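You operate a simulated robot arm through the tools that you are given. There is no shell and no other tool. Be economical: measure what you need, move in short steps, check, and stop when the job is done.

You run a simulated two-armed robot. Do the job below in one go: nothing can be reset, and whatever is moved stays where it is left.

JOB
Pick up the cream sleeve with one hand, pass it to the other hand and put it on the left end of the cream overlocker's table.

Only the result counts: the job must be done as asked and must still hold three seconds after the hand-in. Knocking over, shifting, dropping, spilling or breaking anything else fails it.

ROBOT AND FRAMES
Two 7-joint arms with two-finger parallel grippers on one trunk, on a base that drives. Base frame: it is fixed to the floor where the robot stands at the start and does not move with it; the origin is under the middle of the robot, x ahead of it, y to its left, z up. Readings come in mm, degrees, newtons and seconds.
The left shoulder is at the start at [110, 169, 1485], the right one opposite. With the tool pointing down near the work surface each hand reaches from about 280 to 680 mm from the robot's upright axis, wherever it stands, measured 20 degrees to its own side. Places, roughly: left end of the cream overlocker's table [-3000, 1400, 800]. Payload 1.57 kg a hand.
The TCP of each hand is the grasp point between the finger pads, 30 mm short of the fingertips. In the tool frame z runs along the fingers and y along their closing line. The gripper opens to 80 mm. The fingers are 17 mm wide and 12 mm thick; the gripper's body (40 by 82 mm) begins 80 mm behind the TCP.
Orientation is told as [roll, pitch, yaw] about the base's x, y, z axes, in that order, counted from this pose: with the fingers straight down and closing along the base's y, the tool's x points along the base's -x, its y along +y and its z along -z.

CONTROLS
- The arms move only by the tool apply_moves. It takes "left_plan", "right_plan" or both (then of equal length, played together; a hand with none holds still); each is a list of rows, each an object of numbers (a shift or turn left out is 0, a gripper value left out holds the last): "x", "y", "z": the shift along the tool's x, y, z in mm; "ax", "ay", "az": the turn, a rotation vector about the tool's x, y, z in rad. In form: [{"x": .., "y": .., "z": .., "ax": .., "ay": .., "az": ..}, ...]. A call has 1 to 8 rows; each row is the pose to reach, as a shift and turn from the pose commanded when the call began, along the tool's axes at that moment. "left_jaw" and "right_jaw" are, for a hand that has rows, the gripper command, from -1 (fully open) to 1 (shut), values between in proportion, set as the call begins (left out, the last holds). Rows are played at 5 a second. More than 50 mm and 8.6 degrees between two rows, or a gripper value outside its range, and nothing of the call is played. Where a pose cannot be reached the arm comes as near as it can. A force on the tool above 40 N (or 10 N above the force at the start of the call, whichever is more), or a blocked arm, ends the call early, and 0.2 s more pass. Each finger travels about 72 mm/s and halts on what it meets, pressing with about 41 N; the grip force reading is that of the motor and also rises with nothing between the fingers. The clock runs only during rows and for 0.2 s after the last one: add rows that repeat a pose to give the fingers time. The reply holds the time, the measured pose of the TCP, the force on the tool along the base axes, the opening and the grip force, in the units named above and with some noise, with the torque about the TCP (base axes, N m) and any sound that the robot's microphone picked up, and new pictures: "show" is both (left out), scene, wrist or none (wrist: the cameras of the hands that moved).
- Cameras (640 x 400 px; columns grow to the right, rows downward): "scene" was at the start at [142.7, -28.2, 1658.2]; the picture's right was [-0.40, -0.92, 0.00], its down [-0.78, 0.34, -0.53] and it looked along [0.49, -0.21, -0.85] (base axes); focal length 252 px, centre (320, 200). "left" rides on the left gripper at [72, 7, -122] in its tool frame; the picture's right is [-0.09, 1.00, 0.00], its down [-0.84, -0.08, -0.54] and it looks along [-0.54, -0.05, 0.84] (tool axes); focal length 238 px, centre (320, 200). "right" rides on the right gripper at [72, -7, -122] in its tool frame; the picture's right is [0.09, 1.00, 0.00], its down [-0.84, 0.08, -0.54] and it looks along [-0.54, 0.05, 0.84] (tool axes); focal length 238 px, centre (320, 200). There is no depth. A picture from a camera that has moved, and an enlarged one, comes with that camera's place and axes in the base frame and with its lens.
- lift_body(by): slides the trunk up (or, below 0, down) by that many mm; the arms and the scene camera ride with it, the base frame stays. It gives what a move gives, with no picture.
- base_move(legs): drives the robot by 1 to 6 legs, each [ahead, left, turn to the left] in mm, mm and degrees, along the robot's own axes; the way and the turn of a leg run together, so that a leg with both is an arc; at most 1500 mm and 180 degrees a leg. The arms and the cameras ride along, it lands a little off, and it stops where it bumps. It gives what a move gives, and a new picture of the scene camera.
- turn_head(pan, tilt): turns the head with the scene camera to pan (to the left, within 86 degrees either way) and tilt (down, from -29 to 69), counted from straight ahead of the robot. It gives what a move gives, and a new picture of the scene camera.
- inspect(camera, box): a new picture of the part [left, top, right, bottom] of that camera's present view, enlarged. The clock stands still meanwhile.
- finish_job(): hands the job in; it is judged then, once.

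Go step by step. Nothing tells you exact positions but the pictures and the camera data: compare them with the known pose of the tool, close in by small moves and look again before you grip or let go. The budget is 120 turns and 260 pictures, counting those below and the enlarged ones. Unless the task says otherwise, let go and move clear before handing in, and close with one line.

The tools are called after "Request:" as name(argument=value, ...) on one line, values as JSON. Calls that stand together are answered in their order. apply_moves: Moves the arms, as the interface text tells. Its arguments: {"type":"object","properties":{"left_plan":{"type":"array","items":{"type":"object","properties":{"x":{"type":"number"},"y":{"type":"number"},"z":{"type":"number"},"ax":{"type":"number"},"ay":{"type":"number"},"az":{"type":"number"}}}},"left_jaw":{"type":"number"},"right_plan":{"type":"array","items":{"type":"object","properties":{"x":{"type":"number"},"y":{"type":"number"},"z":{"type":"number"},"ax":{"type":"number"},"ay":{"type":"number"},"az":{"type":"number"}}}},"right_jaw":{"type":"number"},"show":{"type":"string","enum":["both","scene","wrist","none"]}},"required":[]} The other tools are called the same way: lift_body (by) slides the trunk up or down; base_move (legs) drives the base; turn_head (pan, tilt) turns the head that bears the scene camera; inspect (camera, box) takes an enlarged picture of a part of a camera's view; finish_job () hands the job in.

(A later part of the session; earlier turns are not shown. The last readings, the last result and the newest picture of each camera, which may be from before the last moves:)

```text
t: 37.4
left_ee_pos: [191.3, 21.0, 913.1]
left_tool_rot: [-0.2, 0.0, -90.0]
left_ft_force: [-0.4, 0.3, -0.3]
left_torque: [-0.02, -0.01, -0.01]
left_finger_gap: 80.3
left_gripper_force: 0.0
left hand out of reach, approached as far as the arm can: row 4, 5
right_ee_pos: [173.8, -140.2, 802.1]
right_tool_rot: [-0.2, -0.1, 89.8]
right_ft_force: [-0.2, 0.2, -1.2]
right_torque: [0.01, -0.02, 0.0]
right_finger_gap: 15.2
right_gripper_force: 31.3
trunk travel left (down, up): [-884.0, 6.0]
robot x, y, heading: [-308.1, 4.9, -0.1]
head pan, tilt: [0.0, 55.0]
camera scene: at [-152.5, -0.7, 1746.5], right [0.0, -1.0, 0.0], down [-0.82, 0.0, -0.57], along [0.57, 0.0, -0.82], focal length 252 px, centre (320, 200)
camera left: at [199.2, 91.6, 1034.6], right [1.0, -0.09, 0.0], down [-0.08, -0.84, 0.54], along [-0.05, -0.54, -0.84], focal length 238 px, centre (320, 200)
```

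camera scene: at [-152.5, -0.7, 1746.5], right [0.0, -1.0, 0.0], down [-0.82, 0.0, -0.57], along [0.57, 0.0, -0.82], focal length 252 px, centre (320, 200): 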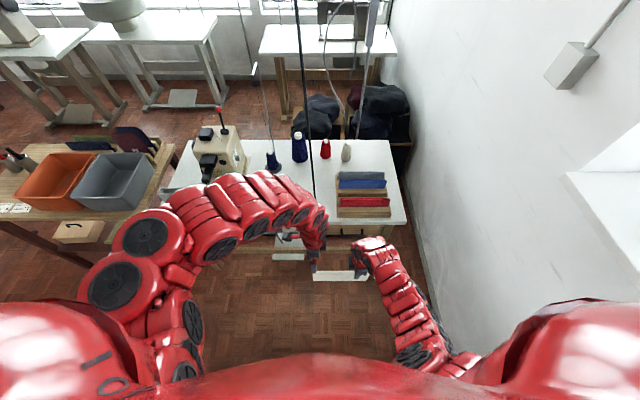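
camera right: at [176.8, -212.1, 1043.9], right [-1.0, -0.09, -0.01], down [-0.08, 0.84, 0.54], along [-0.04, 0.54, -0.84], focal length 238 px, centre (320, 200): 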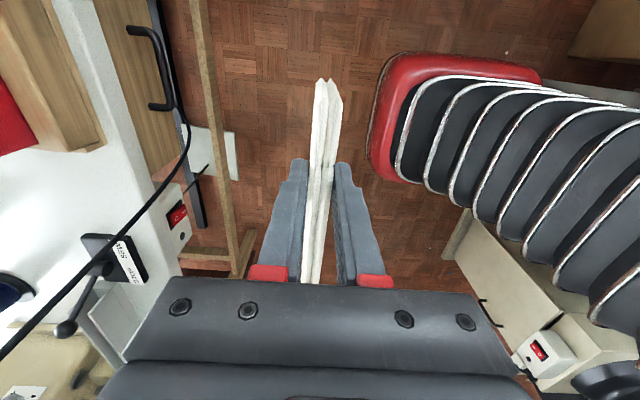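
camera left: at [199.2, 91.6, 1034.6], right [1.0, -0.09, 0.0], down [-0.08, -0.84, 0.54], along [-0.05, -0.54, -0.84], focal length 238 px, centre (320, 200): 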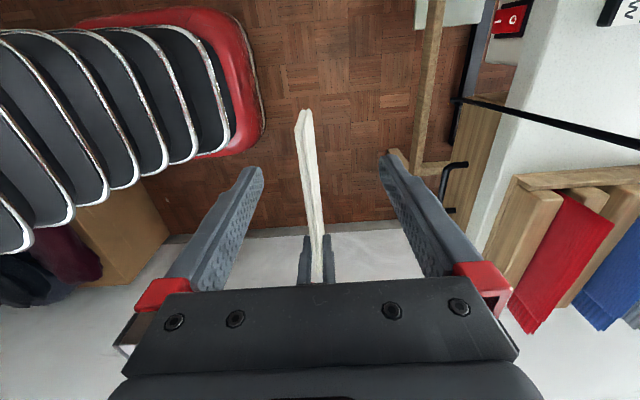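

The sleeve end lies at about y 35, x 177. I align the left hand and descend in steps.

Request:
apply_moves(left_plan=[{"z": 15, "x": -10, "y": -5}, {"z": 30, "x": -20, "y": -10}, {"z": 45, "x": -30, "y": -15}, {"z": 60, "x": -30, "y": -15}], show="wrist")

```text
t: 38.4
left_ee_pos: [175.5, -8.0, 853.0]
left_tool_rot: [-0.1, 0.1, -90.0]
left_ft_force: [0.6, 0.5, -0.3]
left_torque: [-0.02, 0.04, 0.03]
left_finger_gap: 79.8
left_gripper_force: 0.0
right_ee_pos: [172.1, -140.2, 802.4]
right_tool_rot: [-0.3, 0.0, 90.0]
right_ft_force: [0.5, -0.6, -0.2]
right_torque: [-0.03, -0.01, -0.02]
right_finger_gap: 14.5
right_gripper_force: 30.9
trunk travel left (down, up): [-884.0, 6.0]
robot x, y, heading: [-303.0, 2.1, 0.2]
head pan, tilt: [0.0, 55.0]
camera left: at [183.5, 62.8, 973.9], right [1.0, -0.09, 0.0], down [-0.08, -0.84, 0.54], along [-0.05, -0.54, -0.84], focal length 238 px, centre (320, 200)
```

left: 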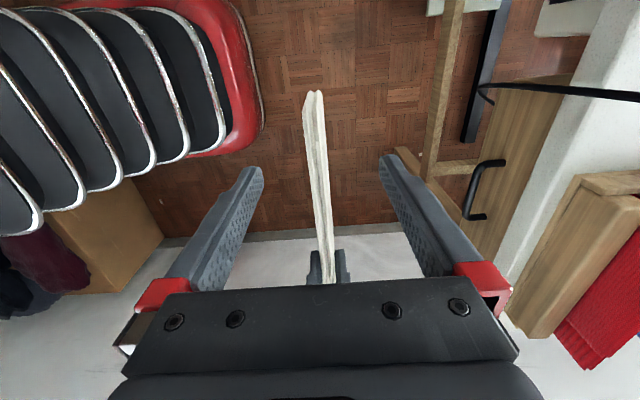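

Centred on the sleeve. I descend the rest and close the left gripper.

Request:
apply_moves(left_plan=[{"z": 18}, {"z": 36}, {"z": 54}], show="none")

Request:
apply_moves(left_plan=[{}, {}, {}, {}, {}, {}], left_jaw=1, show="both")

```text
t: 39.2
left_ee_pos: [176.4, -8.6, 798.8]
left_tool_rot: [0.0, 0.0, -90.0]
left_ft_force: [0.1, -0.2, -0.4]
left_torque: [0.0, 0.01, 0.0]
left_finger_gap: 80.2
left_gripper_force: 0.1
right_ee_pos: [172.5, -139.2, 803.7]
right_tool_rot: [-0.3, -0.1, 89.9]
right_ft_force: [0.9, 0.4, -0.2]
right_torque: [-0.01, 0.0, -0.01]
right_finger_gap: 15.2
right_gripper_force: 31.3
trunk travel left (down, up): [-884.0, 6.0]
robot x, y, heading: [-303.0, -0.3, 0.1]
head pan, tilt: [0.0, 55.0]
```

```text
t: 40.6
left_ee_pos: [176.0, -8.3, 798.0]
left_tool_rot: [0.0, 0.0, -90.0]
left_ft_force: [-7.1, 1.7, -1.4]
left_torque: [0.29, -0.18, -0.49]
left_finger_gap: 15.2
left_gripper_force: 31.2
right_ee_pos: [171.9, -138.1, 803.8]
right_tool_rot: [-0.4, -0.1, 89.8]
right_ft_force: [7.2, -2.0, 3.3]
right_torque: [0.17, 0.16, -0.41]
right_finger_gap: 15.1
right_gripper_force: 31.1
trunk travel left (down, up): [-884.0, 6.0]
robot x, y, heading: [-304.4, 1.6, -0.1]
head pan, tilt: [0.0, 55.0]
camera scene: at [-153.5, -0.1, 1746.7], right [0.0, -1.0, 0.0], down [-0.82, 0.0, -0.57], along [0.57, 0.0, -0.82], focal length 252 px, centre (320, 200)
camera left: at [183.5, 62.4, 920.3], right [1.0, -0.09, 0.0], down [-0.08, -0.84, 0.54], along [-0.05, -0.54, -0.84], focal length 238 px, centre (320, 200)
```

scene: 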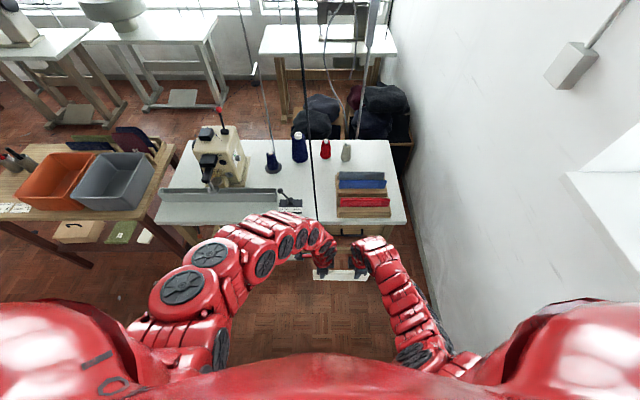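
left: 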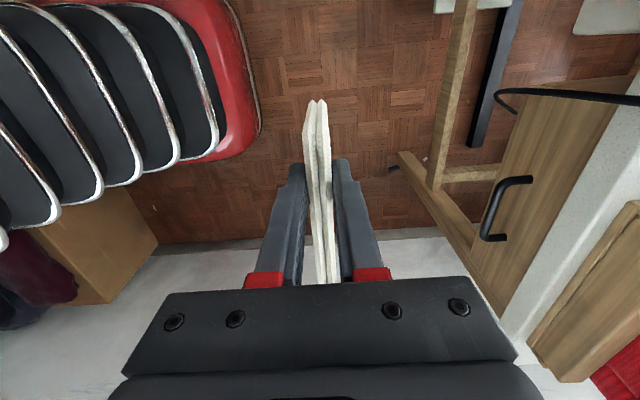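

Both hands hold it. The right hand opens and then rises clear.

Request:
apply_moves(right_plan=[{}, {}, {}, {}, {}], right_jaw=-1, show="none")

Request:
apply_moves(right_plan=[{"z": -20}, {"z": -40}, {"z": -60}, {"z": -80, "x": 20}, {"z": -100, "x": 60}, {"z": -100, "x": 105}, {"z": -100, "x": 150}, {"z": -100, "x": 190}], show="scene")

Request:
inspect(camera="left", box=[220, 60, 420, 300])

```text
t: 41.8
left_ee_pos: [176.4, -8.0, 798.9]
left_tool_rot: [0.0, 0.0, -90.1]
left_ft_force: [0.1, 0.4, 0.1]
left_torque: [0.05, -0.01, 0.02]
left_finger_gap: 14.8
left_gripper_force: 30.5
right_ee_pos: [172.0, -140.0, 802.7]
right_tool_rot: [-0.5, -0.1, 89.9]
right_ft_force: [0.8, -0.3, 0.1]
right_torque: [0.01, 0.03, 0.02]
right_finger_gap: 79.9
right_gripper_force: 0.0
trunk travel left (down, up): [-884.0, 6.0]
robot x, y, heading: [-305.2, 0.9, -0.2]
head pan, tilt: [0.0, 55.0]
```

```text
t: 43.6
left_ee_pos: [175.4, -10.9, 798.5]
left_tool_rot: [0.0, 0.1, -90.0]
left_ft_force: [-0.3, 0.0, -0.4]
left_torque: [0.03, -0.01, 0.02]
left_finger_gap: 15.3
left_gripper_force: 30.8
right_ee_pos: [171.8, -330.3, 901.7]
right_tool_rot: [-0.3, -0.1, 90.0]
right_ft_force: [0.2, -0.5, 0.0]
right_torque: [0.06, 0.02, -0.03]
right_finger_gap: 80.0
right_gripper_force: 0.0
trunk travel left (down, up): [-884.0, 6.0]
robot x, y, heading: [-304.9, -1.0, 0.2]
head pan, tilt: [0.0, 55.0]
camera scene: at [-153.5, -1.2, 1746.7], right [0.0, -1.0, 0.0], down [-0.82, 0.0, -0.57], along [0.57, 0.0, -0.82], focal length 252 px, centre (320, 200)
```

scene: 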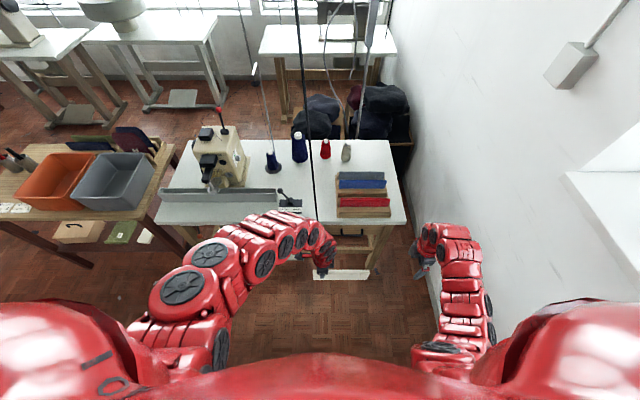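

```text
1.67 times, centred on (320, 180) of left
camera zoom: at [183.9, 61.7, 920.5], right [1.0, -0.09, 0.0], down [-0.08, -0.84, 0.54], along [-0.05, -0.54, -0.84], focal length 397 px, centre (320, 233)
```

zoom: 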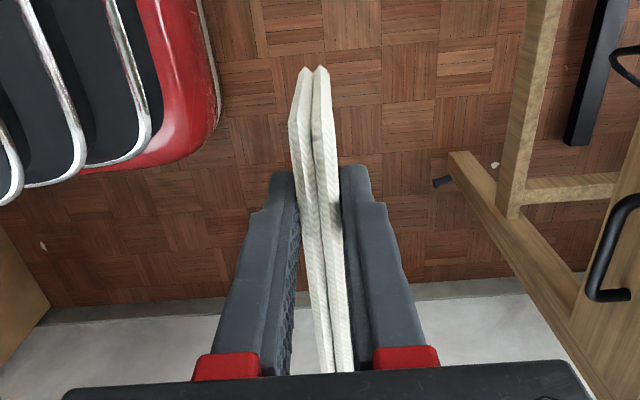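

The handover is done and the left hand holds the sleeve firmly. I tuck the right hand in and raise the left a bit before turning.

Request:
apply_moves(right_plan=[{"y": 25}, {"y": 50}, {"y": 75}, {"y": 100}], left_plan=[{"z": -30}, {"z": -60}, {"z": -90}, {"z": -110}], show="none")

Request:
turn_head(pan=86, tilt=35)

Request:
base_move(legs=[[0, 0, 40]])

```text
t: 44.6
left_ee_pos: [173.8, -8.4, 908.8]
left_tool_rot: [0.0, 0.1, -89.9]
left_ft_force: [0.3, -0.1, -0.6]
left_torque: [0.02, -0.04, 0.0]
left_finger_gap: 14.9
left_gripper_force: 30.5
right_ee_pos: [69.1, -329.6, 900.8]
right_tool_rot: [-0.3, 0.0, 89.9]
right_ft_force: [-0.4, 0.6, 0.5]
right_torque: [-0.01, -0.01, -0.01]
right_finger_gap: 79.8
right_gripper_force: 0.0
trunk travel left (down, up): [-884.0, 6.0]
robot x, y, heading: [-301.7, -0.7, -0.2]
head pan, tilt: [0.0, 55.0]
```

```text
t: 46.2
left_ee_pos: [176.4, -8.6, 908.2]
left_tool_rot: [0.0, 0.0, -90.0]
left_ft_force: [0.4, -0.7, -0.6]
left_torque: [0.08, -0.01, 0.01]
left_finger_gap: 15.1
left_gripper_force: 31.1
right_ee_pos: [70.9, -329.8, 900.5]
right_tool_rot: [-0.2, -0.1, 89.9]
right_ft_force: [0.4, 0.3, 0.0]
right_torque: [0.02, -0.03, -0.04]
right_finger_gap: 79.8
right_gripper_force: 0.1
trunk travel left (down, up): [-884.0, 6.0]
robot x, y, heading: [-306.2, -1.0, -0.0]
head pan, tilt: [85.9, 35.0]
camera scene: at [-219.5, 87.8, 1775.0], right [1.0, -0.07, 0.0], down [-0.04, -0.57, -0.82], along [0.06, 0.82, -0.57], focal length 252 px, centre (320, 200)
```

scene: 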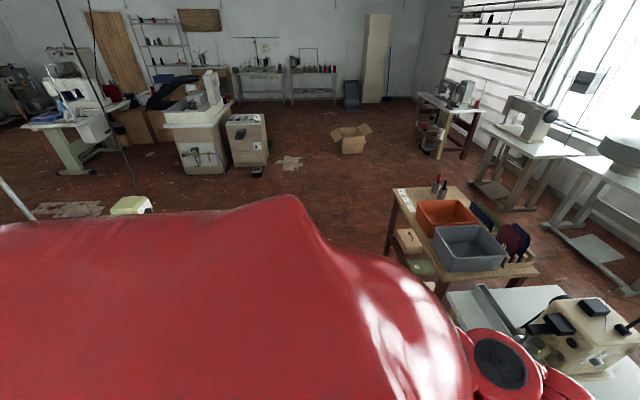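

```text
t: 48.5
left_ee_pos: [72.5, 298.9, 908.7]
left_tool_rot: [0.0, -0.1, -50.5]
left_ft_force: [0.7, 0.4, 0.0]
left_torque: [0.06, 0.02, 0.03]
left_finger_gap: 15.1
left_gripper_force: 30.7
right_ee_pos: [195.2, -14.6, 901.4]
right_tool_rot: [-0.3, 0.0, 129.4]
right_ft_force: [0.3, -1.3, -0.4]
right_torque: [-0.01, -0.01, 0.0]
right_finger_gap: 79.8
right_gripper_force: 0.0
trunk travel left (down, up): [-884.0, 6.0]
robot x, y, heading: [-305.2, 3.6, 39.5]
head pan, tilt: [85.9, 35.0]
camera scene: at [-295.1, 122.8, 1775.0], right [0.82, 0.58, 0.0], down [0.33, -0.47, -0.82], along [-0.47, 0.67, -0.57], focal length 252 px, centre (320, 200)
```

scene: 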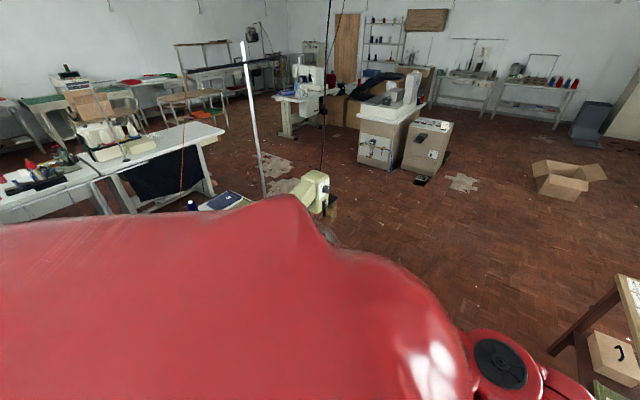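

I can see the target area: a table with a cream machine, whose free end appears near pixel (181,135). I zoom in on it and on the cream machine close behind me.

Request:
inspect(camera="scene", box=[0, 40, 260, 220])

Request:
turn_head(pan=86, tilt=60)

```text
2.22 times, centred on (130, 130) of scene
camera zoom: at [-295.1, 122.8, 1775.0], right [0.82, 0.58, 0.0], down [0.33, -0.47, -0.82], along [-0.47, 0.67, -0.57], focal length 560 px, centre (742, 356)
```

zoom: 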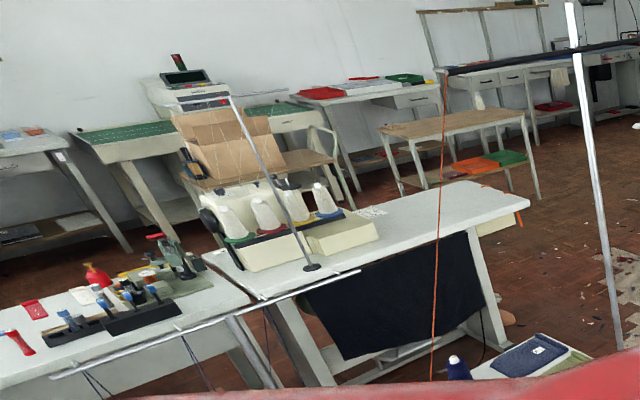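

```text
t: 49.4
left_ee_pos: [73.2, 299.6, 908.2]
left_tool_rot: [0.0, 0.0, -50.4]
left_ft_force: [-0.1, 0.6, 0.2]
left_torque: [0.04, 0.02, -0.03]
left_finger_gap: 15.1
left_gripper_force: 30.5
right_ee_pos: [196.2, -14.6, 901.9]
right_tool_rot: [-0.1, -0.2, 129.3]
right_ft_force: [0.4, 0.4, 0.0]
right_torque: [0.01, 0.02, -0.03]
right_finger_gap: 80.0
right_gripper_force: 0.0
trunk travel left (down, up): [-884.0, 6.0]
robot x, y, heading: [-303.6, 3.0, 39.5]
head pan, tilt: [85.9, 60.0]
camera scene: at [-282.0, 105.5, 1740.7], right [0.82, 0.58, 0.0], down [0.5, -0.71, -0.5], along [-0.29, 0.41, -0.87], focal length 252 px, centre (320, 200)
```

scene: 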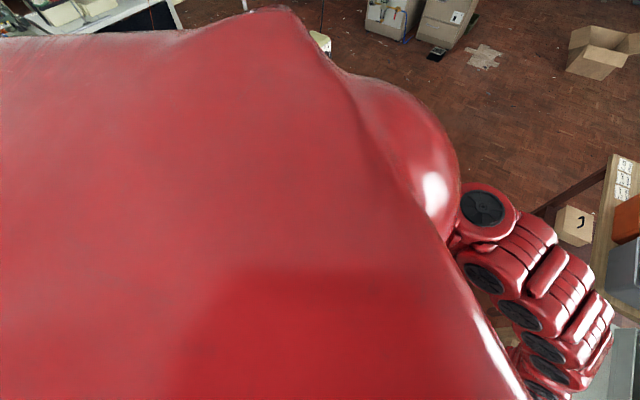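

The overlocker with thread cones is at the far table, and its free end is the spot. I turn further left, looking ahead.

Request:
turn_head(pan=60, tilt=35)

Request:
base_move(legs=[[0, 0, 35]])

```text
t: 50.3
left_ee_pos: [72.5, 298.3, 908.2]
left_tool_rot: [0.1, 0.1, -50.5]
left_ft_force: [-0.4, 0.0, 0.2]
left_torque: [0.04, 0.0, 0.02]
left_finger_gap: 15.1
left_gripper_force: 30.8
right_ee_pos: [196.4, -14.4, 900.7]
right_tool_rot: [-0.4, 0.0, 129.4]
right_ft_force: [0.6, -0.7, -0.5]
right_torque: [-0.01, 0.02, -0.01]
right_finger_gap: 80.0
right_gripper_force: 0.0
trunk travel left (down, up): [-884.0, 6.0]
robot x, y, heading: [-302.7, -1.7, 39.2]
head pan, tilt: [60.0, 35.0]
camera scene: at [-258.4, 137.8, 1774.9], right [0.99, 0.16, 0.0], down [0.09, -0.57, -0.82], along [-0.13, 0.81, -0.57], focal length 252 px, centre (320, 200)
```

scene: 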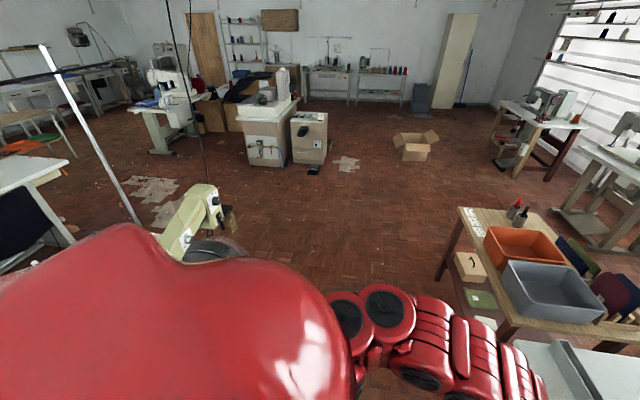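

```text
t: 52.1
left_ee_pos: [-122.6, 455.5, 909.3]
left_tool_rot: [-0.1, 0.1, -21.6]
left_ft_force: [0.0, 1.1, 0.0]
left_torque: [0.03, 0.04, -0.04]
left_finger_gap: 14.9
left_gripper_force: 30.7
right_ee_pos: [137.7, 240.0, 900.8]
right_tool_rot: [-0.1, -0.1, 158.4]
right_ft_force: [1.5, 0.5, 0.3]
right_torque: [-0.01, 0.03, -0.02]
right_finger_gap: 79.9
right_gripper_force: 0.0
trunk travel left (down, up): [-884.0, 6.0]
robot x, y, heading: [-305.1, 13.1, 68.4]
head pan, tilt: [60.0, 35.0]
stopped in leg 1: the robot was blocked; the commanded pose is now the measured one
camera scene: at [-333.5, 153.9, 1775.0], right [0.78, 0.62, 0.0], down [0.36, -0.45, -0.82], along [-0.51, 0.64, -0.57], focal length 252 px, centre (320, 200)
```

scene: 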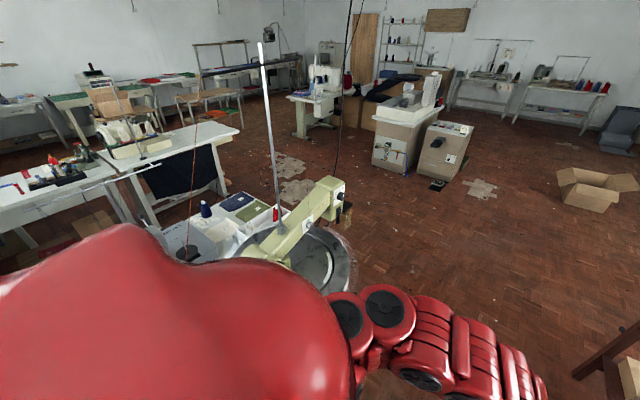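

The base bumped on the near table while turning. I drive ahead into the open aisle before turning more, heading around the near machine table towards the far one.

Request:
base_move(legs=[[300, 0, 0]])

Request:
turn_head(pan=0, tilt=45)

```text
t: 54.2
left_ee_pos: [-11.4, 736.6, 908.3]
left_tool_rot: [0.1, 0.0, -21.5]
left_ft_force: [-0.2, 0.8, 0.0]
left_torque: [0.03, 0.04, 0.0]
left_finger_gap: 15.2
left_gripper_force: 31.2
right_ee_pos: [249.3, 521.4, 901.2]
right_tool_rot: [-0.2, -0.2, 158.3]
right_ft_force: [-0.2, 0.2, -0.3]
right_torque: [0.01, -0.02, 0.04]
right_finger_gap: 80.2
right_gripper_force: 0.0
trunk travel left (down, up): [-884.0, 6.0]
robot x, y, heading: [-194.7, 292.8, 68.4]
head pan, tilt: [60.0, 35.0]
camera scene: at [-222.2, 435.8, 1775.1], right [0.78, 0.62, 0.0], down [0.36, -0.45, -0.82], along [-0.51, 0.64, -0.57], focal length 252 px, centre (320, 200)
```

scene: 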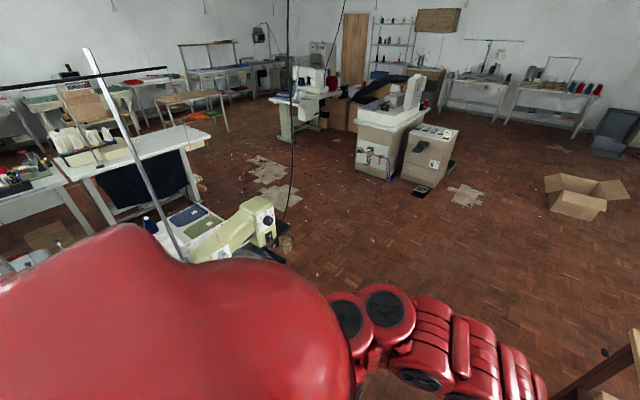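

```text
t: 55.5
left_ee_pos: [-9.5, 738.0, 908.0]
left_tool_rot: [-0.1, 0.0, -21.7]
left_ft_force: [0.2, 0.3, -0.6]
left_torque: [0.01, 0.05, 0.01]
left_finger_gap: 15.1
left_gripper_force: 30.7
right_ee_pos: [249.9, 521.5, 901.3]
right_tool_rot: [-0.2, -0.1, 158.2]
right_ft_force: [0.1, 0.1, -1.1]
right_torque: [0.02, 0.03, 0.03]
right_finger_gap: 80.1
right_gripper_force: 0.0
trunk travel left (down, up): [-884.0, 6.0]
robot x, y, heading: [-196.8, 293.1, 68.6]
head pan, tilt: [0.0, 45.0]
camera scene: at [-137.0, 444.2, 1760.1], right [0.93, -0.37, 0.0], down [-0.26, -0.66, -0.71], along [0.26, 0.66, -0.71], focal length 252 px, centre (320, 200)
```

scene: 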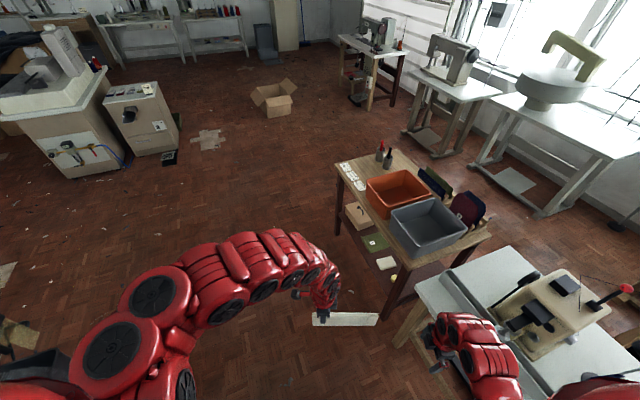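

The sleeve is near the bin table, so I turn left in place, which swings it away into the open floor.

Request:
base_move(legs=[[0, 0, 45]])

```text
t: 58.0
left_ee_pos: [-379.7, 738.0, 907.7]
left_tool_rot: [-0.1, 0.0, 23.6]
left_ft_force: [-0.2, -0.3, -0.6]
left_torque: [-0.01, 0.02, 0.02]
left_finger_gap: 14.8
left_gripper_force: 31.0
right_ee_pos: [-43.7, 771.1, 901.7]
right_tool_rot: [-0.2, -0.2, -156.5]
right_ft_force: [0.2, 0.3, 1.3]
right_torque: [-0.02, 0.01, -0.02]
right_finger_gap: 79.9
right_gripper_force: 0.1
trunk travel left (down, up): [-884.0, 6.0]
robot x, y, heading: [-195.3, 296.0, 113.5]
head pan, tilt: [0.0, 45.0]
camera scene: at [-261.1, 441.6, 1760.1], right [0.92, 0.4, 0.0], down [0.28, -0.65, -0.71], along [-0.28, 0.65, -0.71], focal length 252 px, centre (320, 200)
```

scene: 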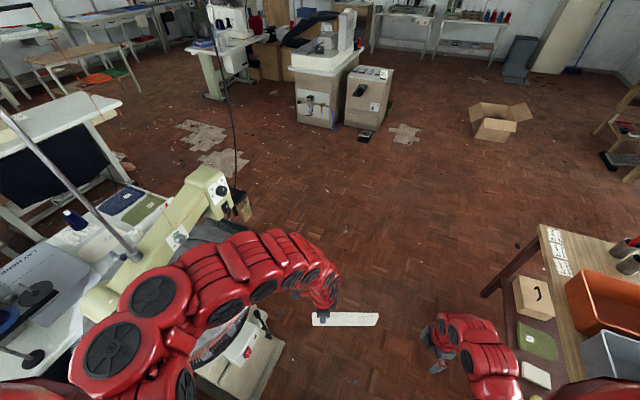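

The left arm is close to the near machine. I strafe about 150 mm away from it, then go up the aisle.

Request:
base_move(legs=[[-60, -138, 0], [550, -240, 0]])

```text
t: 62.3
left_ee_pos: [-230.9, 1337.6, 908.5]
left_tool_rot: [0.0, 0.0, 23.9]
left_ft_force: [0.1, -0.4, -1.2]
left_torque: [0.0, 0.03, 0.0]
left_finger_gap: 14.9
left_gripper_force: 31.1
right_ee_pos: [103.6, 1371.7, 901.6]
right_tool_rot: [-0.3, 0.0, -156.2]
right_ft_force: [1.0, -1.3, -0.4]
right_torque: [-0.02, -0.06, -0.03]
right_finger_gap: 79.9
right_gripper_force: 0.0
trunk travel left (down, up): [-884.0, 6.0]
robot x, y, heading: [-45.6, 896.2, 113.9]
head pan, tilt: [0.0, 45.0]
camera scene: at [-112.3, 1041.5, 1760.2], right [0.91, 0.4, 0.0], down [0.29, -0.65, -0.71], along [-0.29, 0.65, -0.71], focal length 252 px, centre (320, 200)
```

scene: 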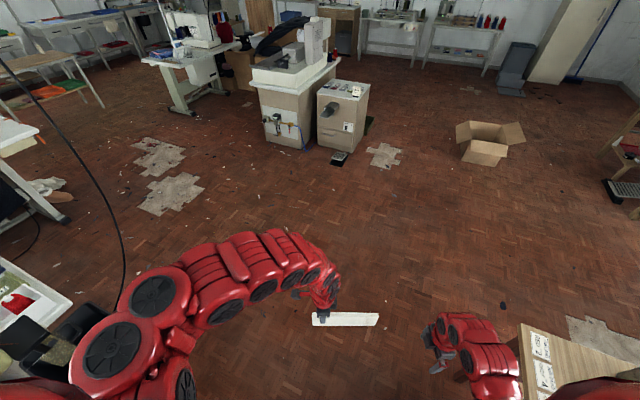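

Clear. I continue up the aisle and then turn to face −x, toward the target table.

Request:
base_move(legs=[[640, -300, 0], [0, 0, 66]])

```text
t: 69.1
left_ee_pos: [-512.9, 1607.4, 909.1]
left_tool_rot: [0.0, 0.0, 90.1]
left_ft_force: [1.1, 0.7, -0.7]
left_torque: [-0.02, -0.01, 0.0]
left_finger_gap: 15.2
left_gripper_force: 30.8
right_ee_pos: [-409.5, 1927.6, 901.3]
right_tool_rot: [-0.1, -0.1, -90.0]
right_ft_force: [-0.3, 0.8, 0.4]
right_torque: [0.01, 0.0, 0.05]
right_finger_gap: 79.9
right_gripper_force: 0.0
trunk travel left (down, up): [-884.0, 6.0]
robot x, y, heading: [-34.6, 1602.0, -179.8]
head pan, tilt: [0.0, 45.0]
camera scene: at [-194.9, 1597.5, 1760.1], right [0.0, 1.0, 0.0], down [0.71, 0.0, -0.71], along [-0.71, 0.0, -0.71], focal length 252 px, centre (320, 200)
```

scene: 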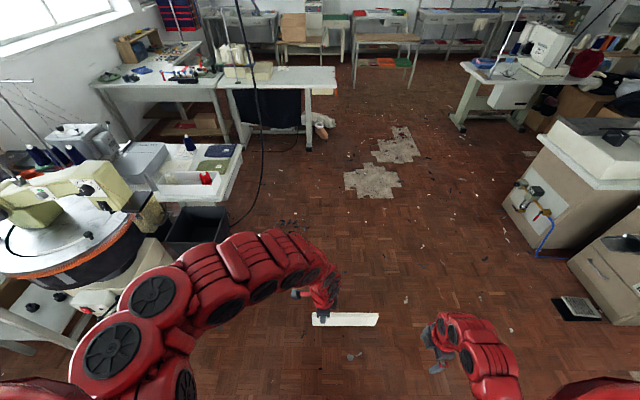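

I can see the overlocker table: its free end spans roughly x −2690 to −3316, y 1085 to 1750. I check the pale floor patches and that table more closely before driving.

Request:
inspect(camera="scene", box=[200, 20, 450, 220])

Request:
base_move(legs=[[0, -330, 0], [700, 0, 0]])

```text
2.00 times, centred on (325, 120) of scene
camera zoom: at [-194.9, 1597.5, 1760.1], right [0.0, 1.0, 0.0], down [0.71, 0.0, -0.71], along [-0.71, 0.0, -0.71], focal length 504 px, centre (310, 360)
```

zoom: 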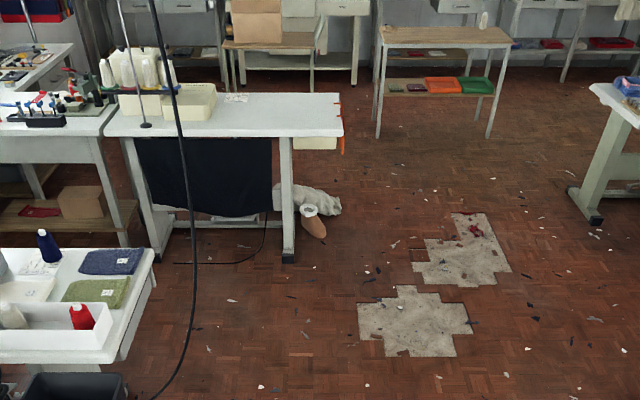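

```text
t: 74.6
left_ee_pos: [-1200.2, 1937.3, 908.7]
left_tool_rot: [0.0, 0.0, 89.8]
left_ft_force: [-1.0, 1.2, -0.4]
left_torque: [-0.06, -0.01, 0.01]
left_finger_gap: 14.9
left_gripper_force: 31.3
right_ee_pos: [-1094.1, 2257.6, 900.9]
right_tool_rot: [-0.1, -0.1, -90.3]
right_ft_force: [-0.3, 0.3, 0.1]
right_torque: [0.02, 0.0, -0.01]
right_finger_gap: 80.2
right_gripper_force: 0.0
trunk travel left (down, up): [-884.0, 6.0]
robot x, y, heading: [-720.6, 1925.9, 179.7]
head pan, tilt: [0.0, 45.0]
camera scene: at [-882.1, 1926.2, 1760.2], right [0.0, 1.0, 0.0], down [0.71, 0.0, -0.71], along [-0.71, 0.0, -0.71], focal length 252 px, centre (320, 200)
```

scene: 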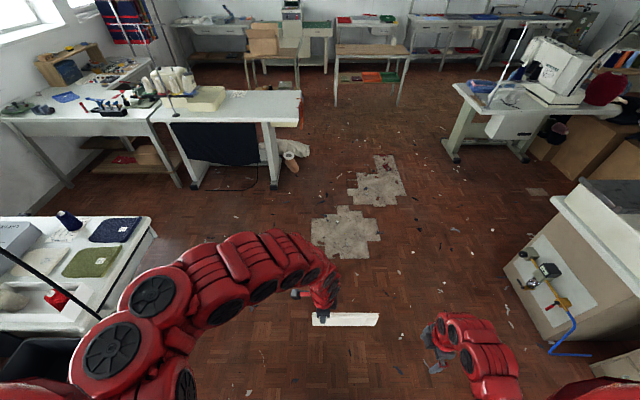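

The floor is flat and clear. I drive to a point in front of the table's free end, staying short of it.

Request:
base_move(legs=[[1280, 0, 0], [0, 366, 0]])

```text
t: 83.0
left_ee_pos: [-2495.2, 1587.5, 908.0]
left_tool_rot: [-0.1, 0.0, 89.3]
left_ft_force: [-1.1, -0.4, -0.4]
left_torque: [-0.07, -0.01, -0.02]
left_finger_gap: 15.1
left_gripper_force: 30.9
right_ee_pos: [-2386.5, 1906.2, 900.9]
right_tool_rot: [-0.1, -0.1, -90.7]
right_ft_force: [0.8, -0.1, 0.7]
right_torque: [0.01, 0.02, 0.03]
right_finger_gap: 79.9
right_gripper_force: 0.1
trunk travel left (down, up): [-884.0, 6.0]
robot x, y, heading: [-2016.2, 1573.2, 179.3]
head pan, tilt: [0.0, 45.0]
camera scene: at [-2176.7, 1574.2, 1760.1], right [0.01, 1.0, 0.0], down [0.71, -0.01, -0.71], along [-0.71, 0.01, -0.71], focal length 252 px, centre (320, 200)
```

scene: 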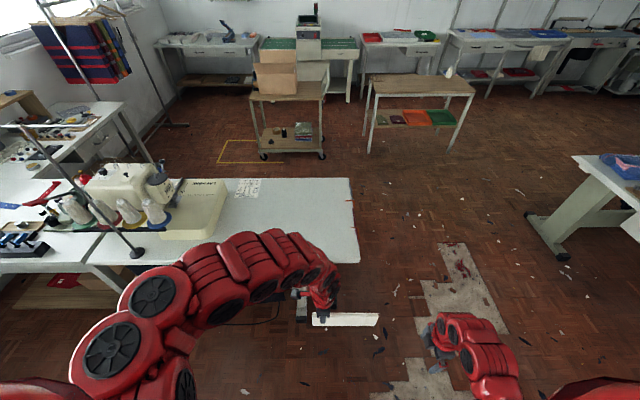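

The table end is clear: front edge x ≈ −2766, right end y ≈ 1745, with the machine's tray ending near y 1130. I extend and raise the left hand before closing in.

Request:
apply_moves(left_plan=[{"x": 25, "y": 15, "z": -5}, {"x": 50, "y": 30, "z": -20}, {"x": 75, "y": 45, "z": -35}, {"x": 100, "y": 60, "z": -50}, {"x": 125, "y": 75, "z": -65}, {"x": 150, "y": 80, "z": -80}, {"x": 160, "y": 80, "z": -100}], show="scene")

```text
t: 84.6
left_ee_pos: [-2590.7, 1427.8, 995.8]
left_tool_rot: [-0.2, 0.0, 89.2]
left_ft_force: [0.2, 0.2, -0.5]
left_torque: [-0.05, 0.0, -0.03]
left_finger_gap: 15.1
left_gripper_force: 31.8
left hand out of reach, approached as far as the arm can: row 2, 3, 4, 6, 7
right_ee_pos: [-2385.0, 1905.9, 901.0]
right_tool_rot: [-0.1, 0.0, -90.7]
right_ft_force: [0.0, -0.1, 0.5]
right_torque: [0.03, -0.03, -0.01]
right_finger_gap: 79.7
right_gripper_force: 0.0
trunk travel left (down, up): [-884.0, 6.0]
robot x, y, heading: [-2013.4, 1573.1, 179.3]
head pan, tilt: [0.0, 45.0]
camera scene: at [-2176.7, 1572.6, 1760.1], right [0.01, 1.0, 0.0], down [0.71, -0.01, -0.71], along [-0.71, 0.01, -0.71], focal length 252 px, centre (320, 200)
```

scene: 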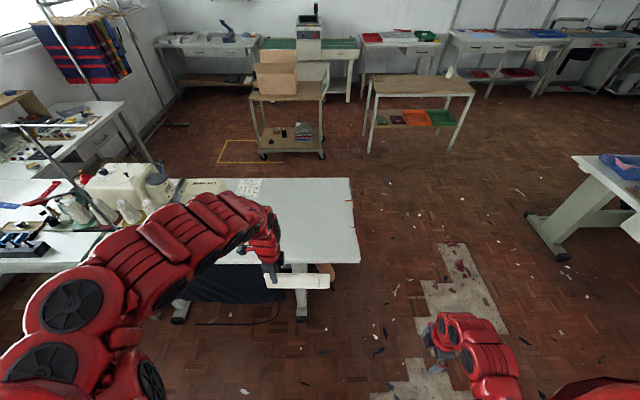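

Closing in on the table gradually.

Request:
base_move(legs=[[250, 30, 0]])

```text
t: 86.5
left_ee_pos: [-2838.2, 1402.7, 996.2]
left_tool_rot: [-0.1, -0.1, 89.3]
left_ft_force: [-0.1, 0.3, -0.7]
left_torque: [-0.02, 0.04, 0.0]
left_finger_gap: 14.9
left_gripper_force: 31.0
right_ee_pos: [-2633.0, 1879.3, 900.0]
right_tool_rot: [-0.1, -0.1, -90.7]
right_ft_force: [0.8, -0.1, -0.1]
right_torque: [0.02, -0.02, 0.01]
right_finger_gap: 79.9
right_gripper_force: 0.1
trunk travel left (down, up): [-884.0, 6.0]
robot x, y, heading: [-2261.5, 1545.2, 179.3]
head pan, tilt: [0.0, 45.0]
camera scene: at [-2423.1, 1546.7, 1760.3], right [0.01, 1.0, 0.0], down [0.71, -0.01, -0.71], along [-0.71, 0.01, -0.71], focal length 252 px, centre (320, 200)
```

scene: 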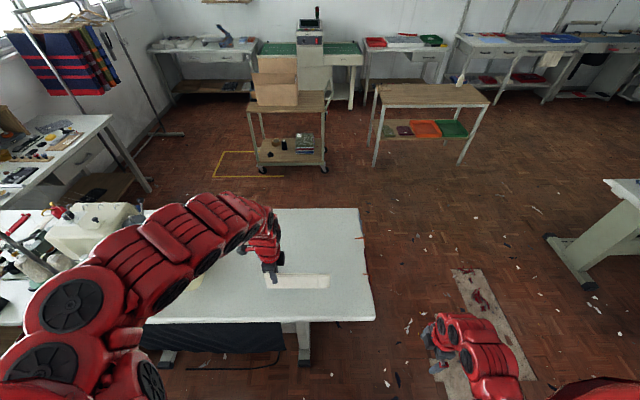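

Request:
base_move(legs=[[115, 0, 0]])

Request:
inspect(camera="left", box=[0, 0, 640, 400])

```text
t: 87.7
left_ee_pos: [-2953.0, 1405.7, 996.6]
left_tool_rot: [-0.2, 0.0, 89.1]
left_ft_force: [-0.1, 0.3, -0.6]
left_torque: [-0.06, 0.01, 0.01]
left_finger_gap: 15.1
left_gripper_force: 31.0
right_ee_pos: [-2748.0, 1880.7, 900.8]
right_tool_rot: [-0.1, 0.0, -90.9]
right_ft_force: [0.1, -0.8, -0.3]
right_torque: [-0.02, -0.01, 0.0]
right_finger_gap: 80.0
right_gripper_force: 0.0
trunk travel left (down, up): [-884.0, 6.0]
robot x, y, heading: [-2376.9, 1542.6, 178.9]
head pan, tilt: [0.0, 45.0]
camera scene: at [-2537.9, 1548.3, 1760.3], right [0.01, 1.0, 0.0], down [0.71, -0.01, -0.71], along [-0.71, 0.01, -0.71], focal length 252 px, centre (320, 200)
```

scene: 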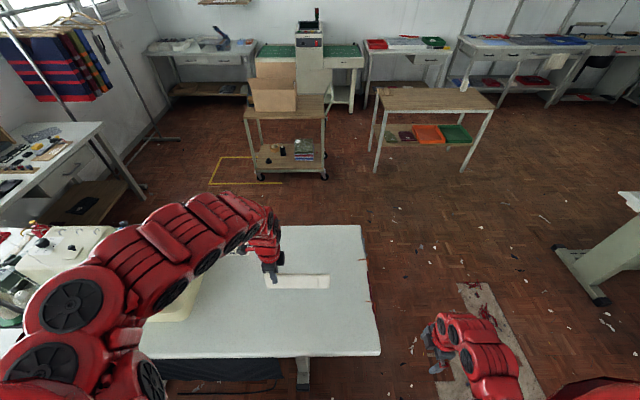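

```text
1.00 times, centred on (320, 200) of left (not enlarged: the box is as wide or as high as the picture)
camera zoom: at [-2960.9, 1332.1, 1117.9], right [-0.99, 0.11, 0.0], down [0.09, 0.84, 0.54], along [0.06, 0.54, -0.84], focal length 238 px, centre (320, 200)
```

zoom: 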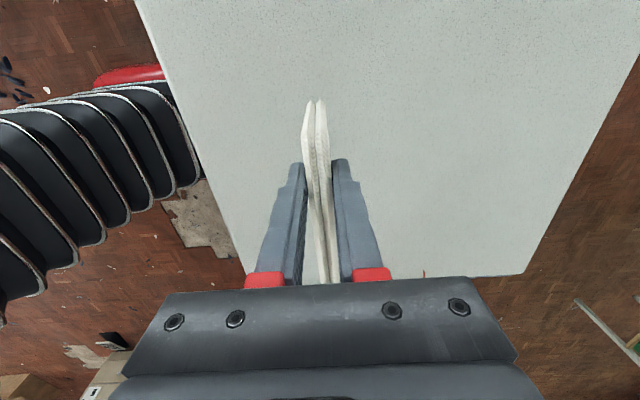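

The hand is over the free end. I tilt the tool about 45° so the sleeve can be laid down gently rather than topple.

Request:
apply_moves(left_plan=[{"ax": -0.13, "y": 5}, {"ax": -0.26, "y": 5}, {"ax": -0.39, "y": 5}, {"ax": -0.52, "y": 5}, {"ax": -0.65, "y": 5}, {"ax": -0.78, "y": 5}], show="both")

```text
t: 89.1
left_ee_pos: [-3112.8, 1410.6, 1045.9]
left_tool_rot: [37.7, -5.8, 100.3]
left_ft_force: [-0.2, -0.5, 0.2]
left_torque: [0.0, -0.15, 0.01]
left_finger_gap: 15.1
left_gripper_force: 31.0
left hand out of reach, approached as far as the arm can: row 1, 2, 3, 4, 5, 6
right_ee_pos: [-2747.6, 1879.5, 902.2]
right_tool_rot: [-0.1, 0.0, -90.9]
right_ft_force: [-0.1, 0.3, -0.6]
right_torque: [0.0, 0.01, 0.02]
right_finger_gap: 79.9
right_gripper_force: 0.1
trunk travel left (down, up): [-884.0, 6.0]
robot x, y, heading: [-2378.0, 1547.4, 179.3]
head pan, tilt: [0.0, 45.0]
camera scene: at [-2539.5, 1545.7, 1760.1], right [0.01, 1.0, 0.0], down [0.71, -0.01, -0.71], along [-0.71, 0.01, -0.71], focal length 252 px, centre (320, 200)
camera left: at [-3029.1, 1341.9, 1138.0], right [-0.78, -0.11, 0.62], down [0.24, 0.85, 0.46], along [-0.58, 0.51, -0.64], focal length 238 px, centre (320, 200)
```

scene: 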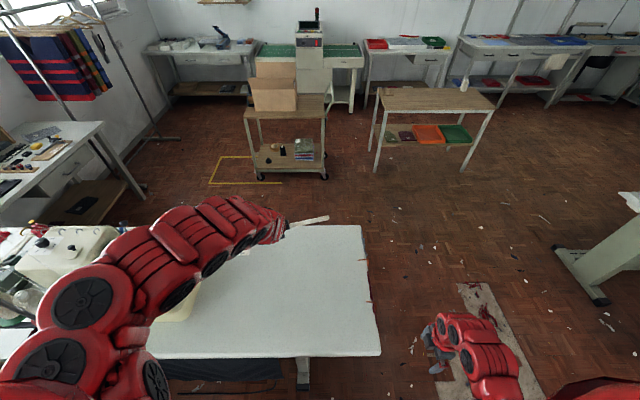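
left: 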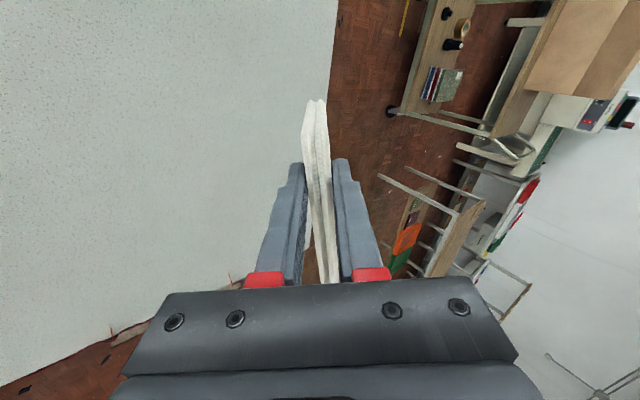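

The arm drifted because that pose was too high. I bring it back over the table lower down and level the sleeve along its length.

Request:
apply_moves(left_plan=[{"x": 7, "y": -34, "z": 2.5, "az": 0.04, "ay": -0.006, "ax": 0.004}, {"x": 14, "y": -68, "z": 5, "az": 0.08, "ay": -0.012, "ax": 0.008}, {"x": 21, "y": -101, "z": 7.5, "az": 0.12, "ay": -0.018, "ax": 0.012}, {"x": 28, "y": -135, "z": 10, "az": 0.16, "ay": -0.024, "ax": 0.016}, {"x": 34.5, "y": -169, "z": 12.5, "az": 0.204, "ay": -0.03, "ax": 0.02}], show="both")

```text
t: 90.3
left_ee_pos: [-3023.1, 1382.2, 913.8]
left_tool_rot: [38.9, 6.8, 80.1]
left_ft_force: [-0.1, 0.2, -0.8]
left_torque: [-0.05, 0.0, 0.0]
left_finger_gap: 15.1
left_gripper_force: 31.0
left hand out of reach, approached as far as the arm can: row 1, 2, 3, 4, 5
right_ee_pos: [-2746.9, 1880.7, 901.8]
right_tool_rot: [-0.2, 0.0, -90.9]
right_ft_force: [0.3, 0.3, 0.4]
right_torque: [0.0, 0.02, 0.02]
right_finger_gap: 80.1
right_gripper_force: 0.0
trunk travel left (down, up): [-884.0, 6.0]
robot x, y, heading: [-2376.5, 1546.6, 179.1]
head pan, tilt: [0.0, 45.0]
camera scene: at [-2538.5, 1547.0, 1760.2], right [0.01, 1.0, 0.0], down [0.71, -0.01, -0.71], along [-0.71, 0.01, -0.71], focal length 252 px, centre (320, 200)
camera left: at [-2962.5, 1310.5, 1020.3], right [-0.74, 0.3, 0.61], down [0.54, 0.79, 0.27], along [-0.4, 0.53, -0.74], focal length 238 px, centre (320, 200)
```

scene: 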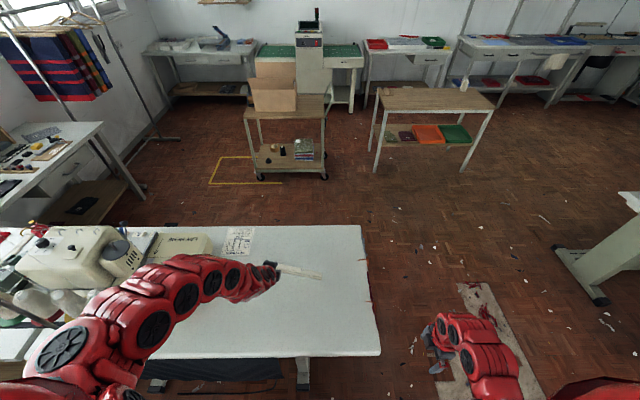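
left: 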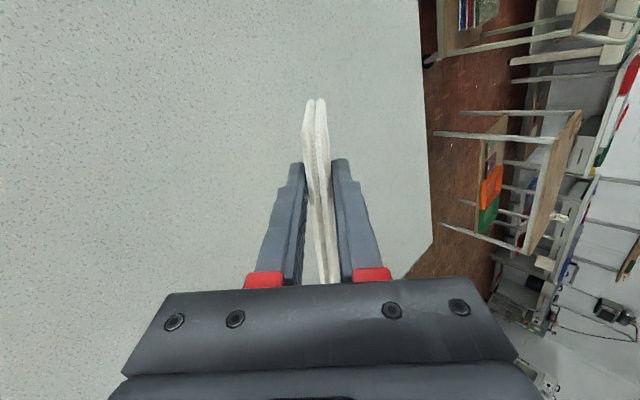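

The tilted pose strains the arm and drops the elbow near the machine, so I go back to the vertical tool pose just above the table.

Request:
apply_moves(left_plan=[{"x": -5, "y": -3, "z": -8, "ax": 0.114, "ay": -0.009, "az": -0.034}, {"x": -9, "y": -6, "z": -15, "ax": 0.229, "ay": -0.018, "az": -0.069}, {"x": -14, "y": -9, "z": -23, "ax": 0.343, "ay": -0.028, "az": -0.103}, {"x": -19, "y": -12, "z": -31, "ax": 0.457, "ay": -0.037, "az": -0.137}, {"x": -23, "y": -15, "z": -38, "ax": 0.572, "ay": -0.046, "az": -0.172}, {"x": -28, "y": -18, "z": -46, "ax": 0.686, "ay": -0.055, "az": -0.206}], show="both")

```text
t: 91.7
left_ee_pos: [-2975.4, 1408.0, 933.8]
left_tool_rot: [-0.1, 0.1, 90.0]
left_ft_force: [0.2, 0.3, -0.8]
left_torque: [-0.03, -0.01, 0.03]
left_finger_gap: 15.2
left_gripper_force: 31.6
left hand out of reach, approached as far as the arm can: row 3, 4
right_ee_pos: [-2747.6, 1881.7, 900.7]
right_tool_rot: [-0.1, -0.1, -90.9]
right_ft_force: [0.9, -0.1, -0.7]
right_torque: [0.01, 0.01, 0.03]
right_finger_gap: 80.1
right_gripper_force: 0.0
trunk travel left (down, up): [-884.0, 6.0]
robot x, y, heading: [-2374.9, 1544.2, 179.2]
head pan, tilt: [0.0, 45.0]
camera scene: at [-2539.4, 1548.3, 1760.1], right [0.01, 1.0, 0.0], down [0.71, -0.01, -0.71], along [-0.71, 0.01, -0.71], focal length 252 px, centre (320, 200)
camera left: at [-2981.8, 1334.9, 1056.3], right [-1.0, 0.09, 0.0], down [0.08, 0.84, 0.54], along [0.05, 0.54, -0.84], focal length 238 px, centre (320, 200)
```

scene: 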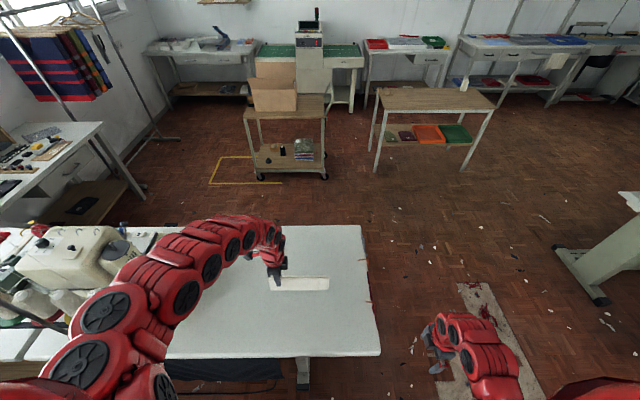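
left: 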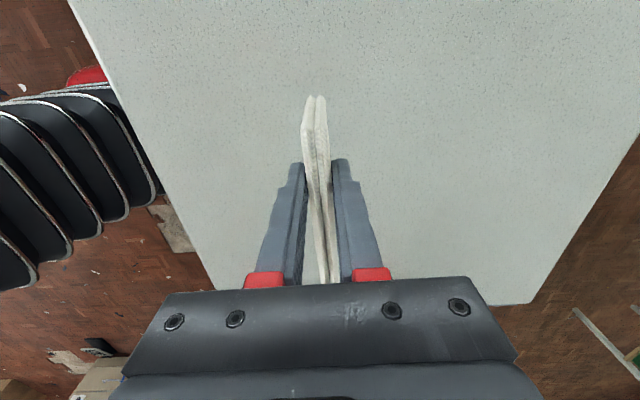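

Good. I lower vertically in steps, watching for contact.

Request:
apply_moves(left_plan=[{"z": 10}, {"z": 20}, {"z": 30}, {"z": 40}], show="both")

Request:
inspect(camera="scene", box=[220, 200, 400, 320])

```text
t: 92.7
left_ee_pos: [-2976.2, 1407.7, 893.7]
left_tool_rot: [0.0, 0.0, 90.1]
left_ft_force: [-0.5, -0.3, -0.6]
left_torque: [-0.03, -0.03, 0.01]
left_finger_gap: 15.0
left_gripper_force: 31.1
right_ee_pos: [-2747.2, 1881.4, 900.1]
right_tool_rot: [0.0, 0.0, -90.9]
right_ft_force: [-0.5, -0.7, -0.3]
right_torque: [0.02, 0.02, -0.03]
right_finger_gap: 79.9
right_gripper_force: 0.2
trunk travel left (down, up): [-884.0, 6.0]
robot x, y, heading: [-2376.7, 1544.6, 179.3]
head pan, tilt: [0.0, 45.0]
camera scene: at [-2539.5, 1548.2, 1760.1], right [0.01, 1.0, 0.0], down [0.71, -0.01, -0.71], along [-0.71, 0.01, -0.71], focal length 252 px, centre (320, 200)
camera left: at [-2982.1, 1334.3, 1015.4], right [-1.0, 0.09, 0.0], down [0.08, 0.84, 0.54], along [0.05, 0.54, -0.84], focal length 238 px, centre (320, 200)
```

scene: 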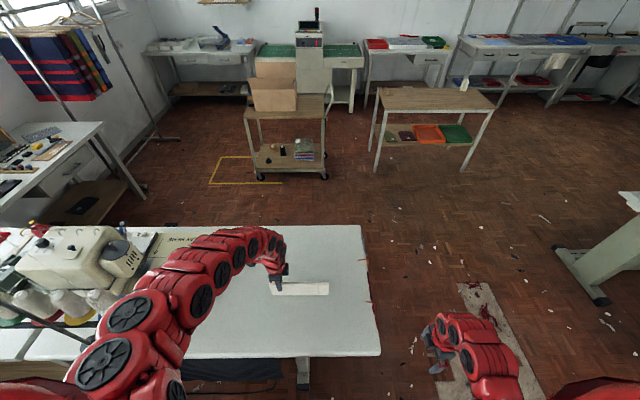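
left: 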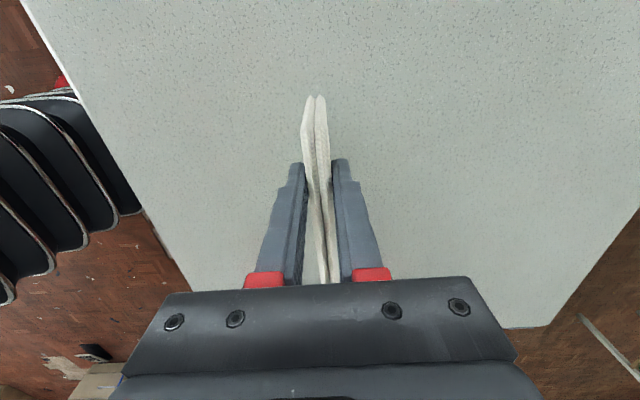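

```text
3.33 times, centred on (310, 260) of scene
camera zoom: at [-2539.5, 1548.2, 1760.1], right [0.01, 1.0, 0.0], down [0.71, -0.01, -0.71], along [-0.71, 0.01, -0.71], focal length 840 px, centre (353, 0)
```

zoom: 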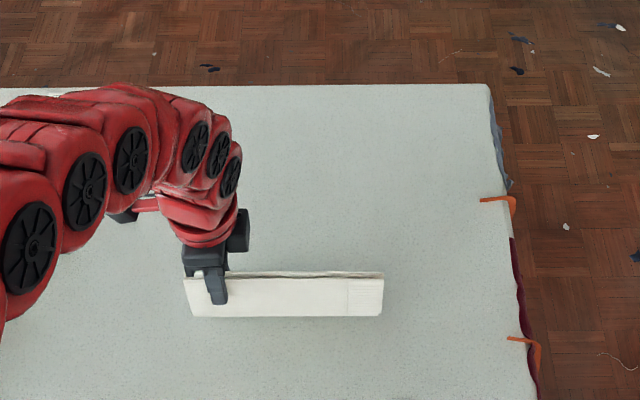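

The sleeve is about 60 mm tall, so its bottom is near z 838. I lower until the force shows contact.

Request:
apply_moves(left_plan=[{"z": 10}, {"z": 18}, {"z": 24}, {"z": 29}, {"z": 34}, {"z": 39}, {"z": 44}, {"z": 49}], show="none")

Request:
inspect(camera="scene", box=[220, 200, 400, 320])

```text
t: 93.2
left_ee_pos: [-2976.5, 1407.2, 886.7]
left_tool_rot: [0.5, 0.4, 90.1]
left_ft_force: [13.6, 0.3, 42.9]
left_torque: [0.19, -1.16, -0.03]
left_finger_gap: 15.2
left_gripper_force: 30.7
right_ee_pos: [-2743.7, 1882.6, 903.6]
right_tool_rot: [-0.2, 0.0, -90.8]
right_ft_force: [-0.6, -0.2, -0.7]
right_torque: [0.0, 0.01, -0.01]
right_finger_gap: 80.1
right_gripper_force: 0.1
trunk travel left (down, up): [-884.0, 6.0]
robot x, y, heading: [-2377.0, 1546.9, 179.3]
head pan, tilt: [0.0, 45.0]
stopped in row 2 (left hand): the force on the tool passed its limit at 53 N (the readings are from after the stop); the commanded pose is now the measured one
```

```text
3.33 times, centred on (310, 260) of scene
camera zoom: at [-2532.5, 1549.3, 1761.5], right [0.01, 1.0, 0.0], down [0.7, -0.01, -0.71], along [-0.71, 0.01, -0.7], focal length 840 px, centre (353, 0)
```

zoom: 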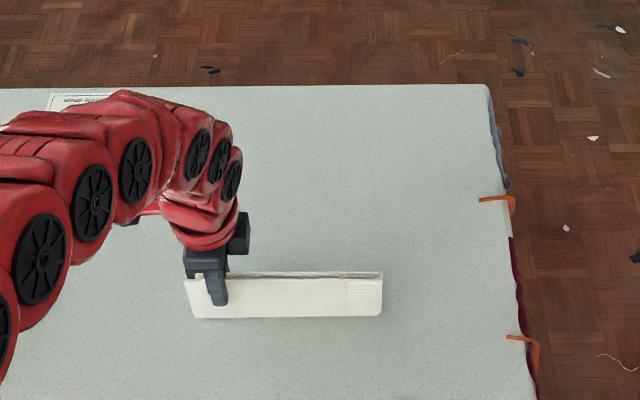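

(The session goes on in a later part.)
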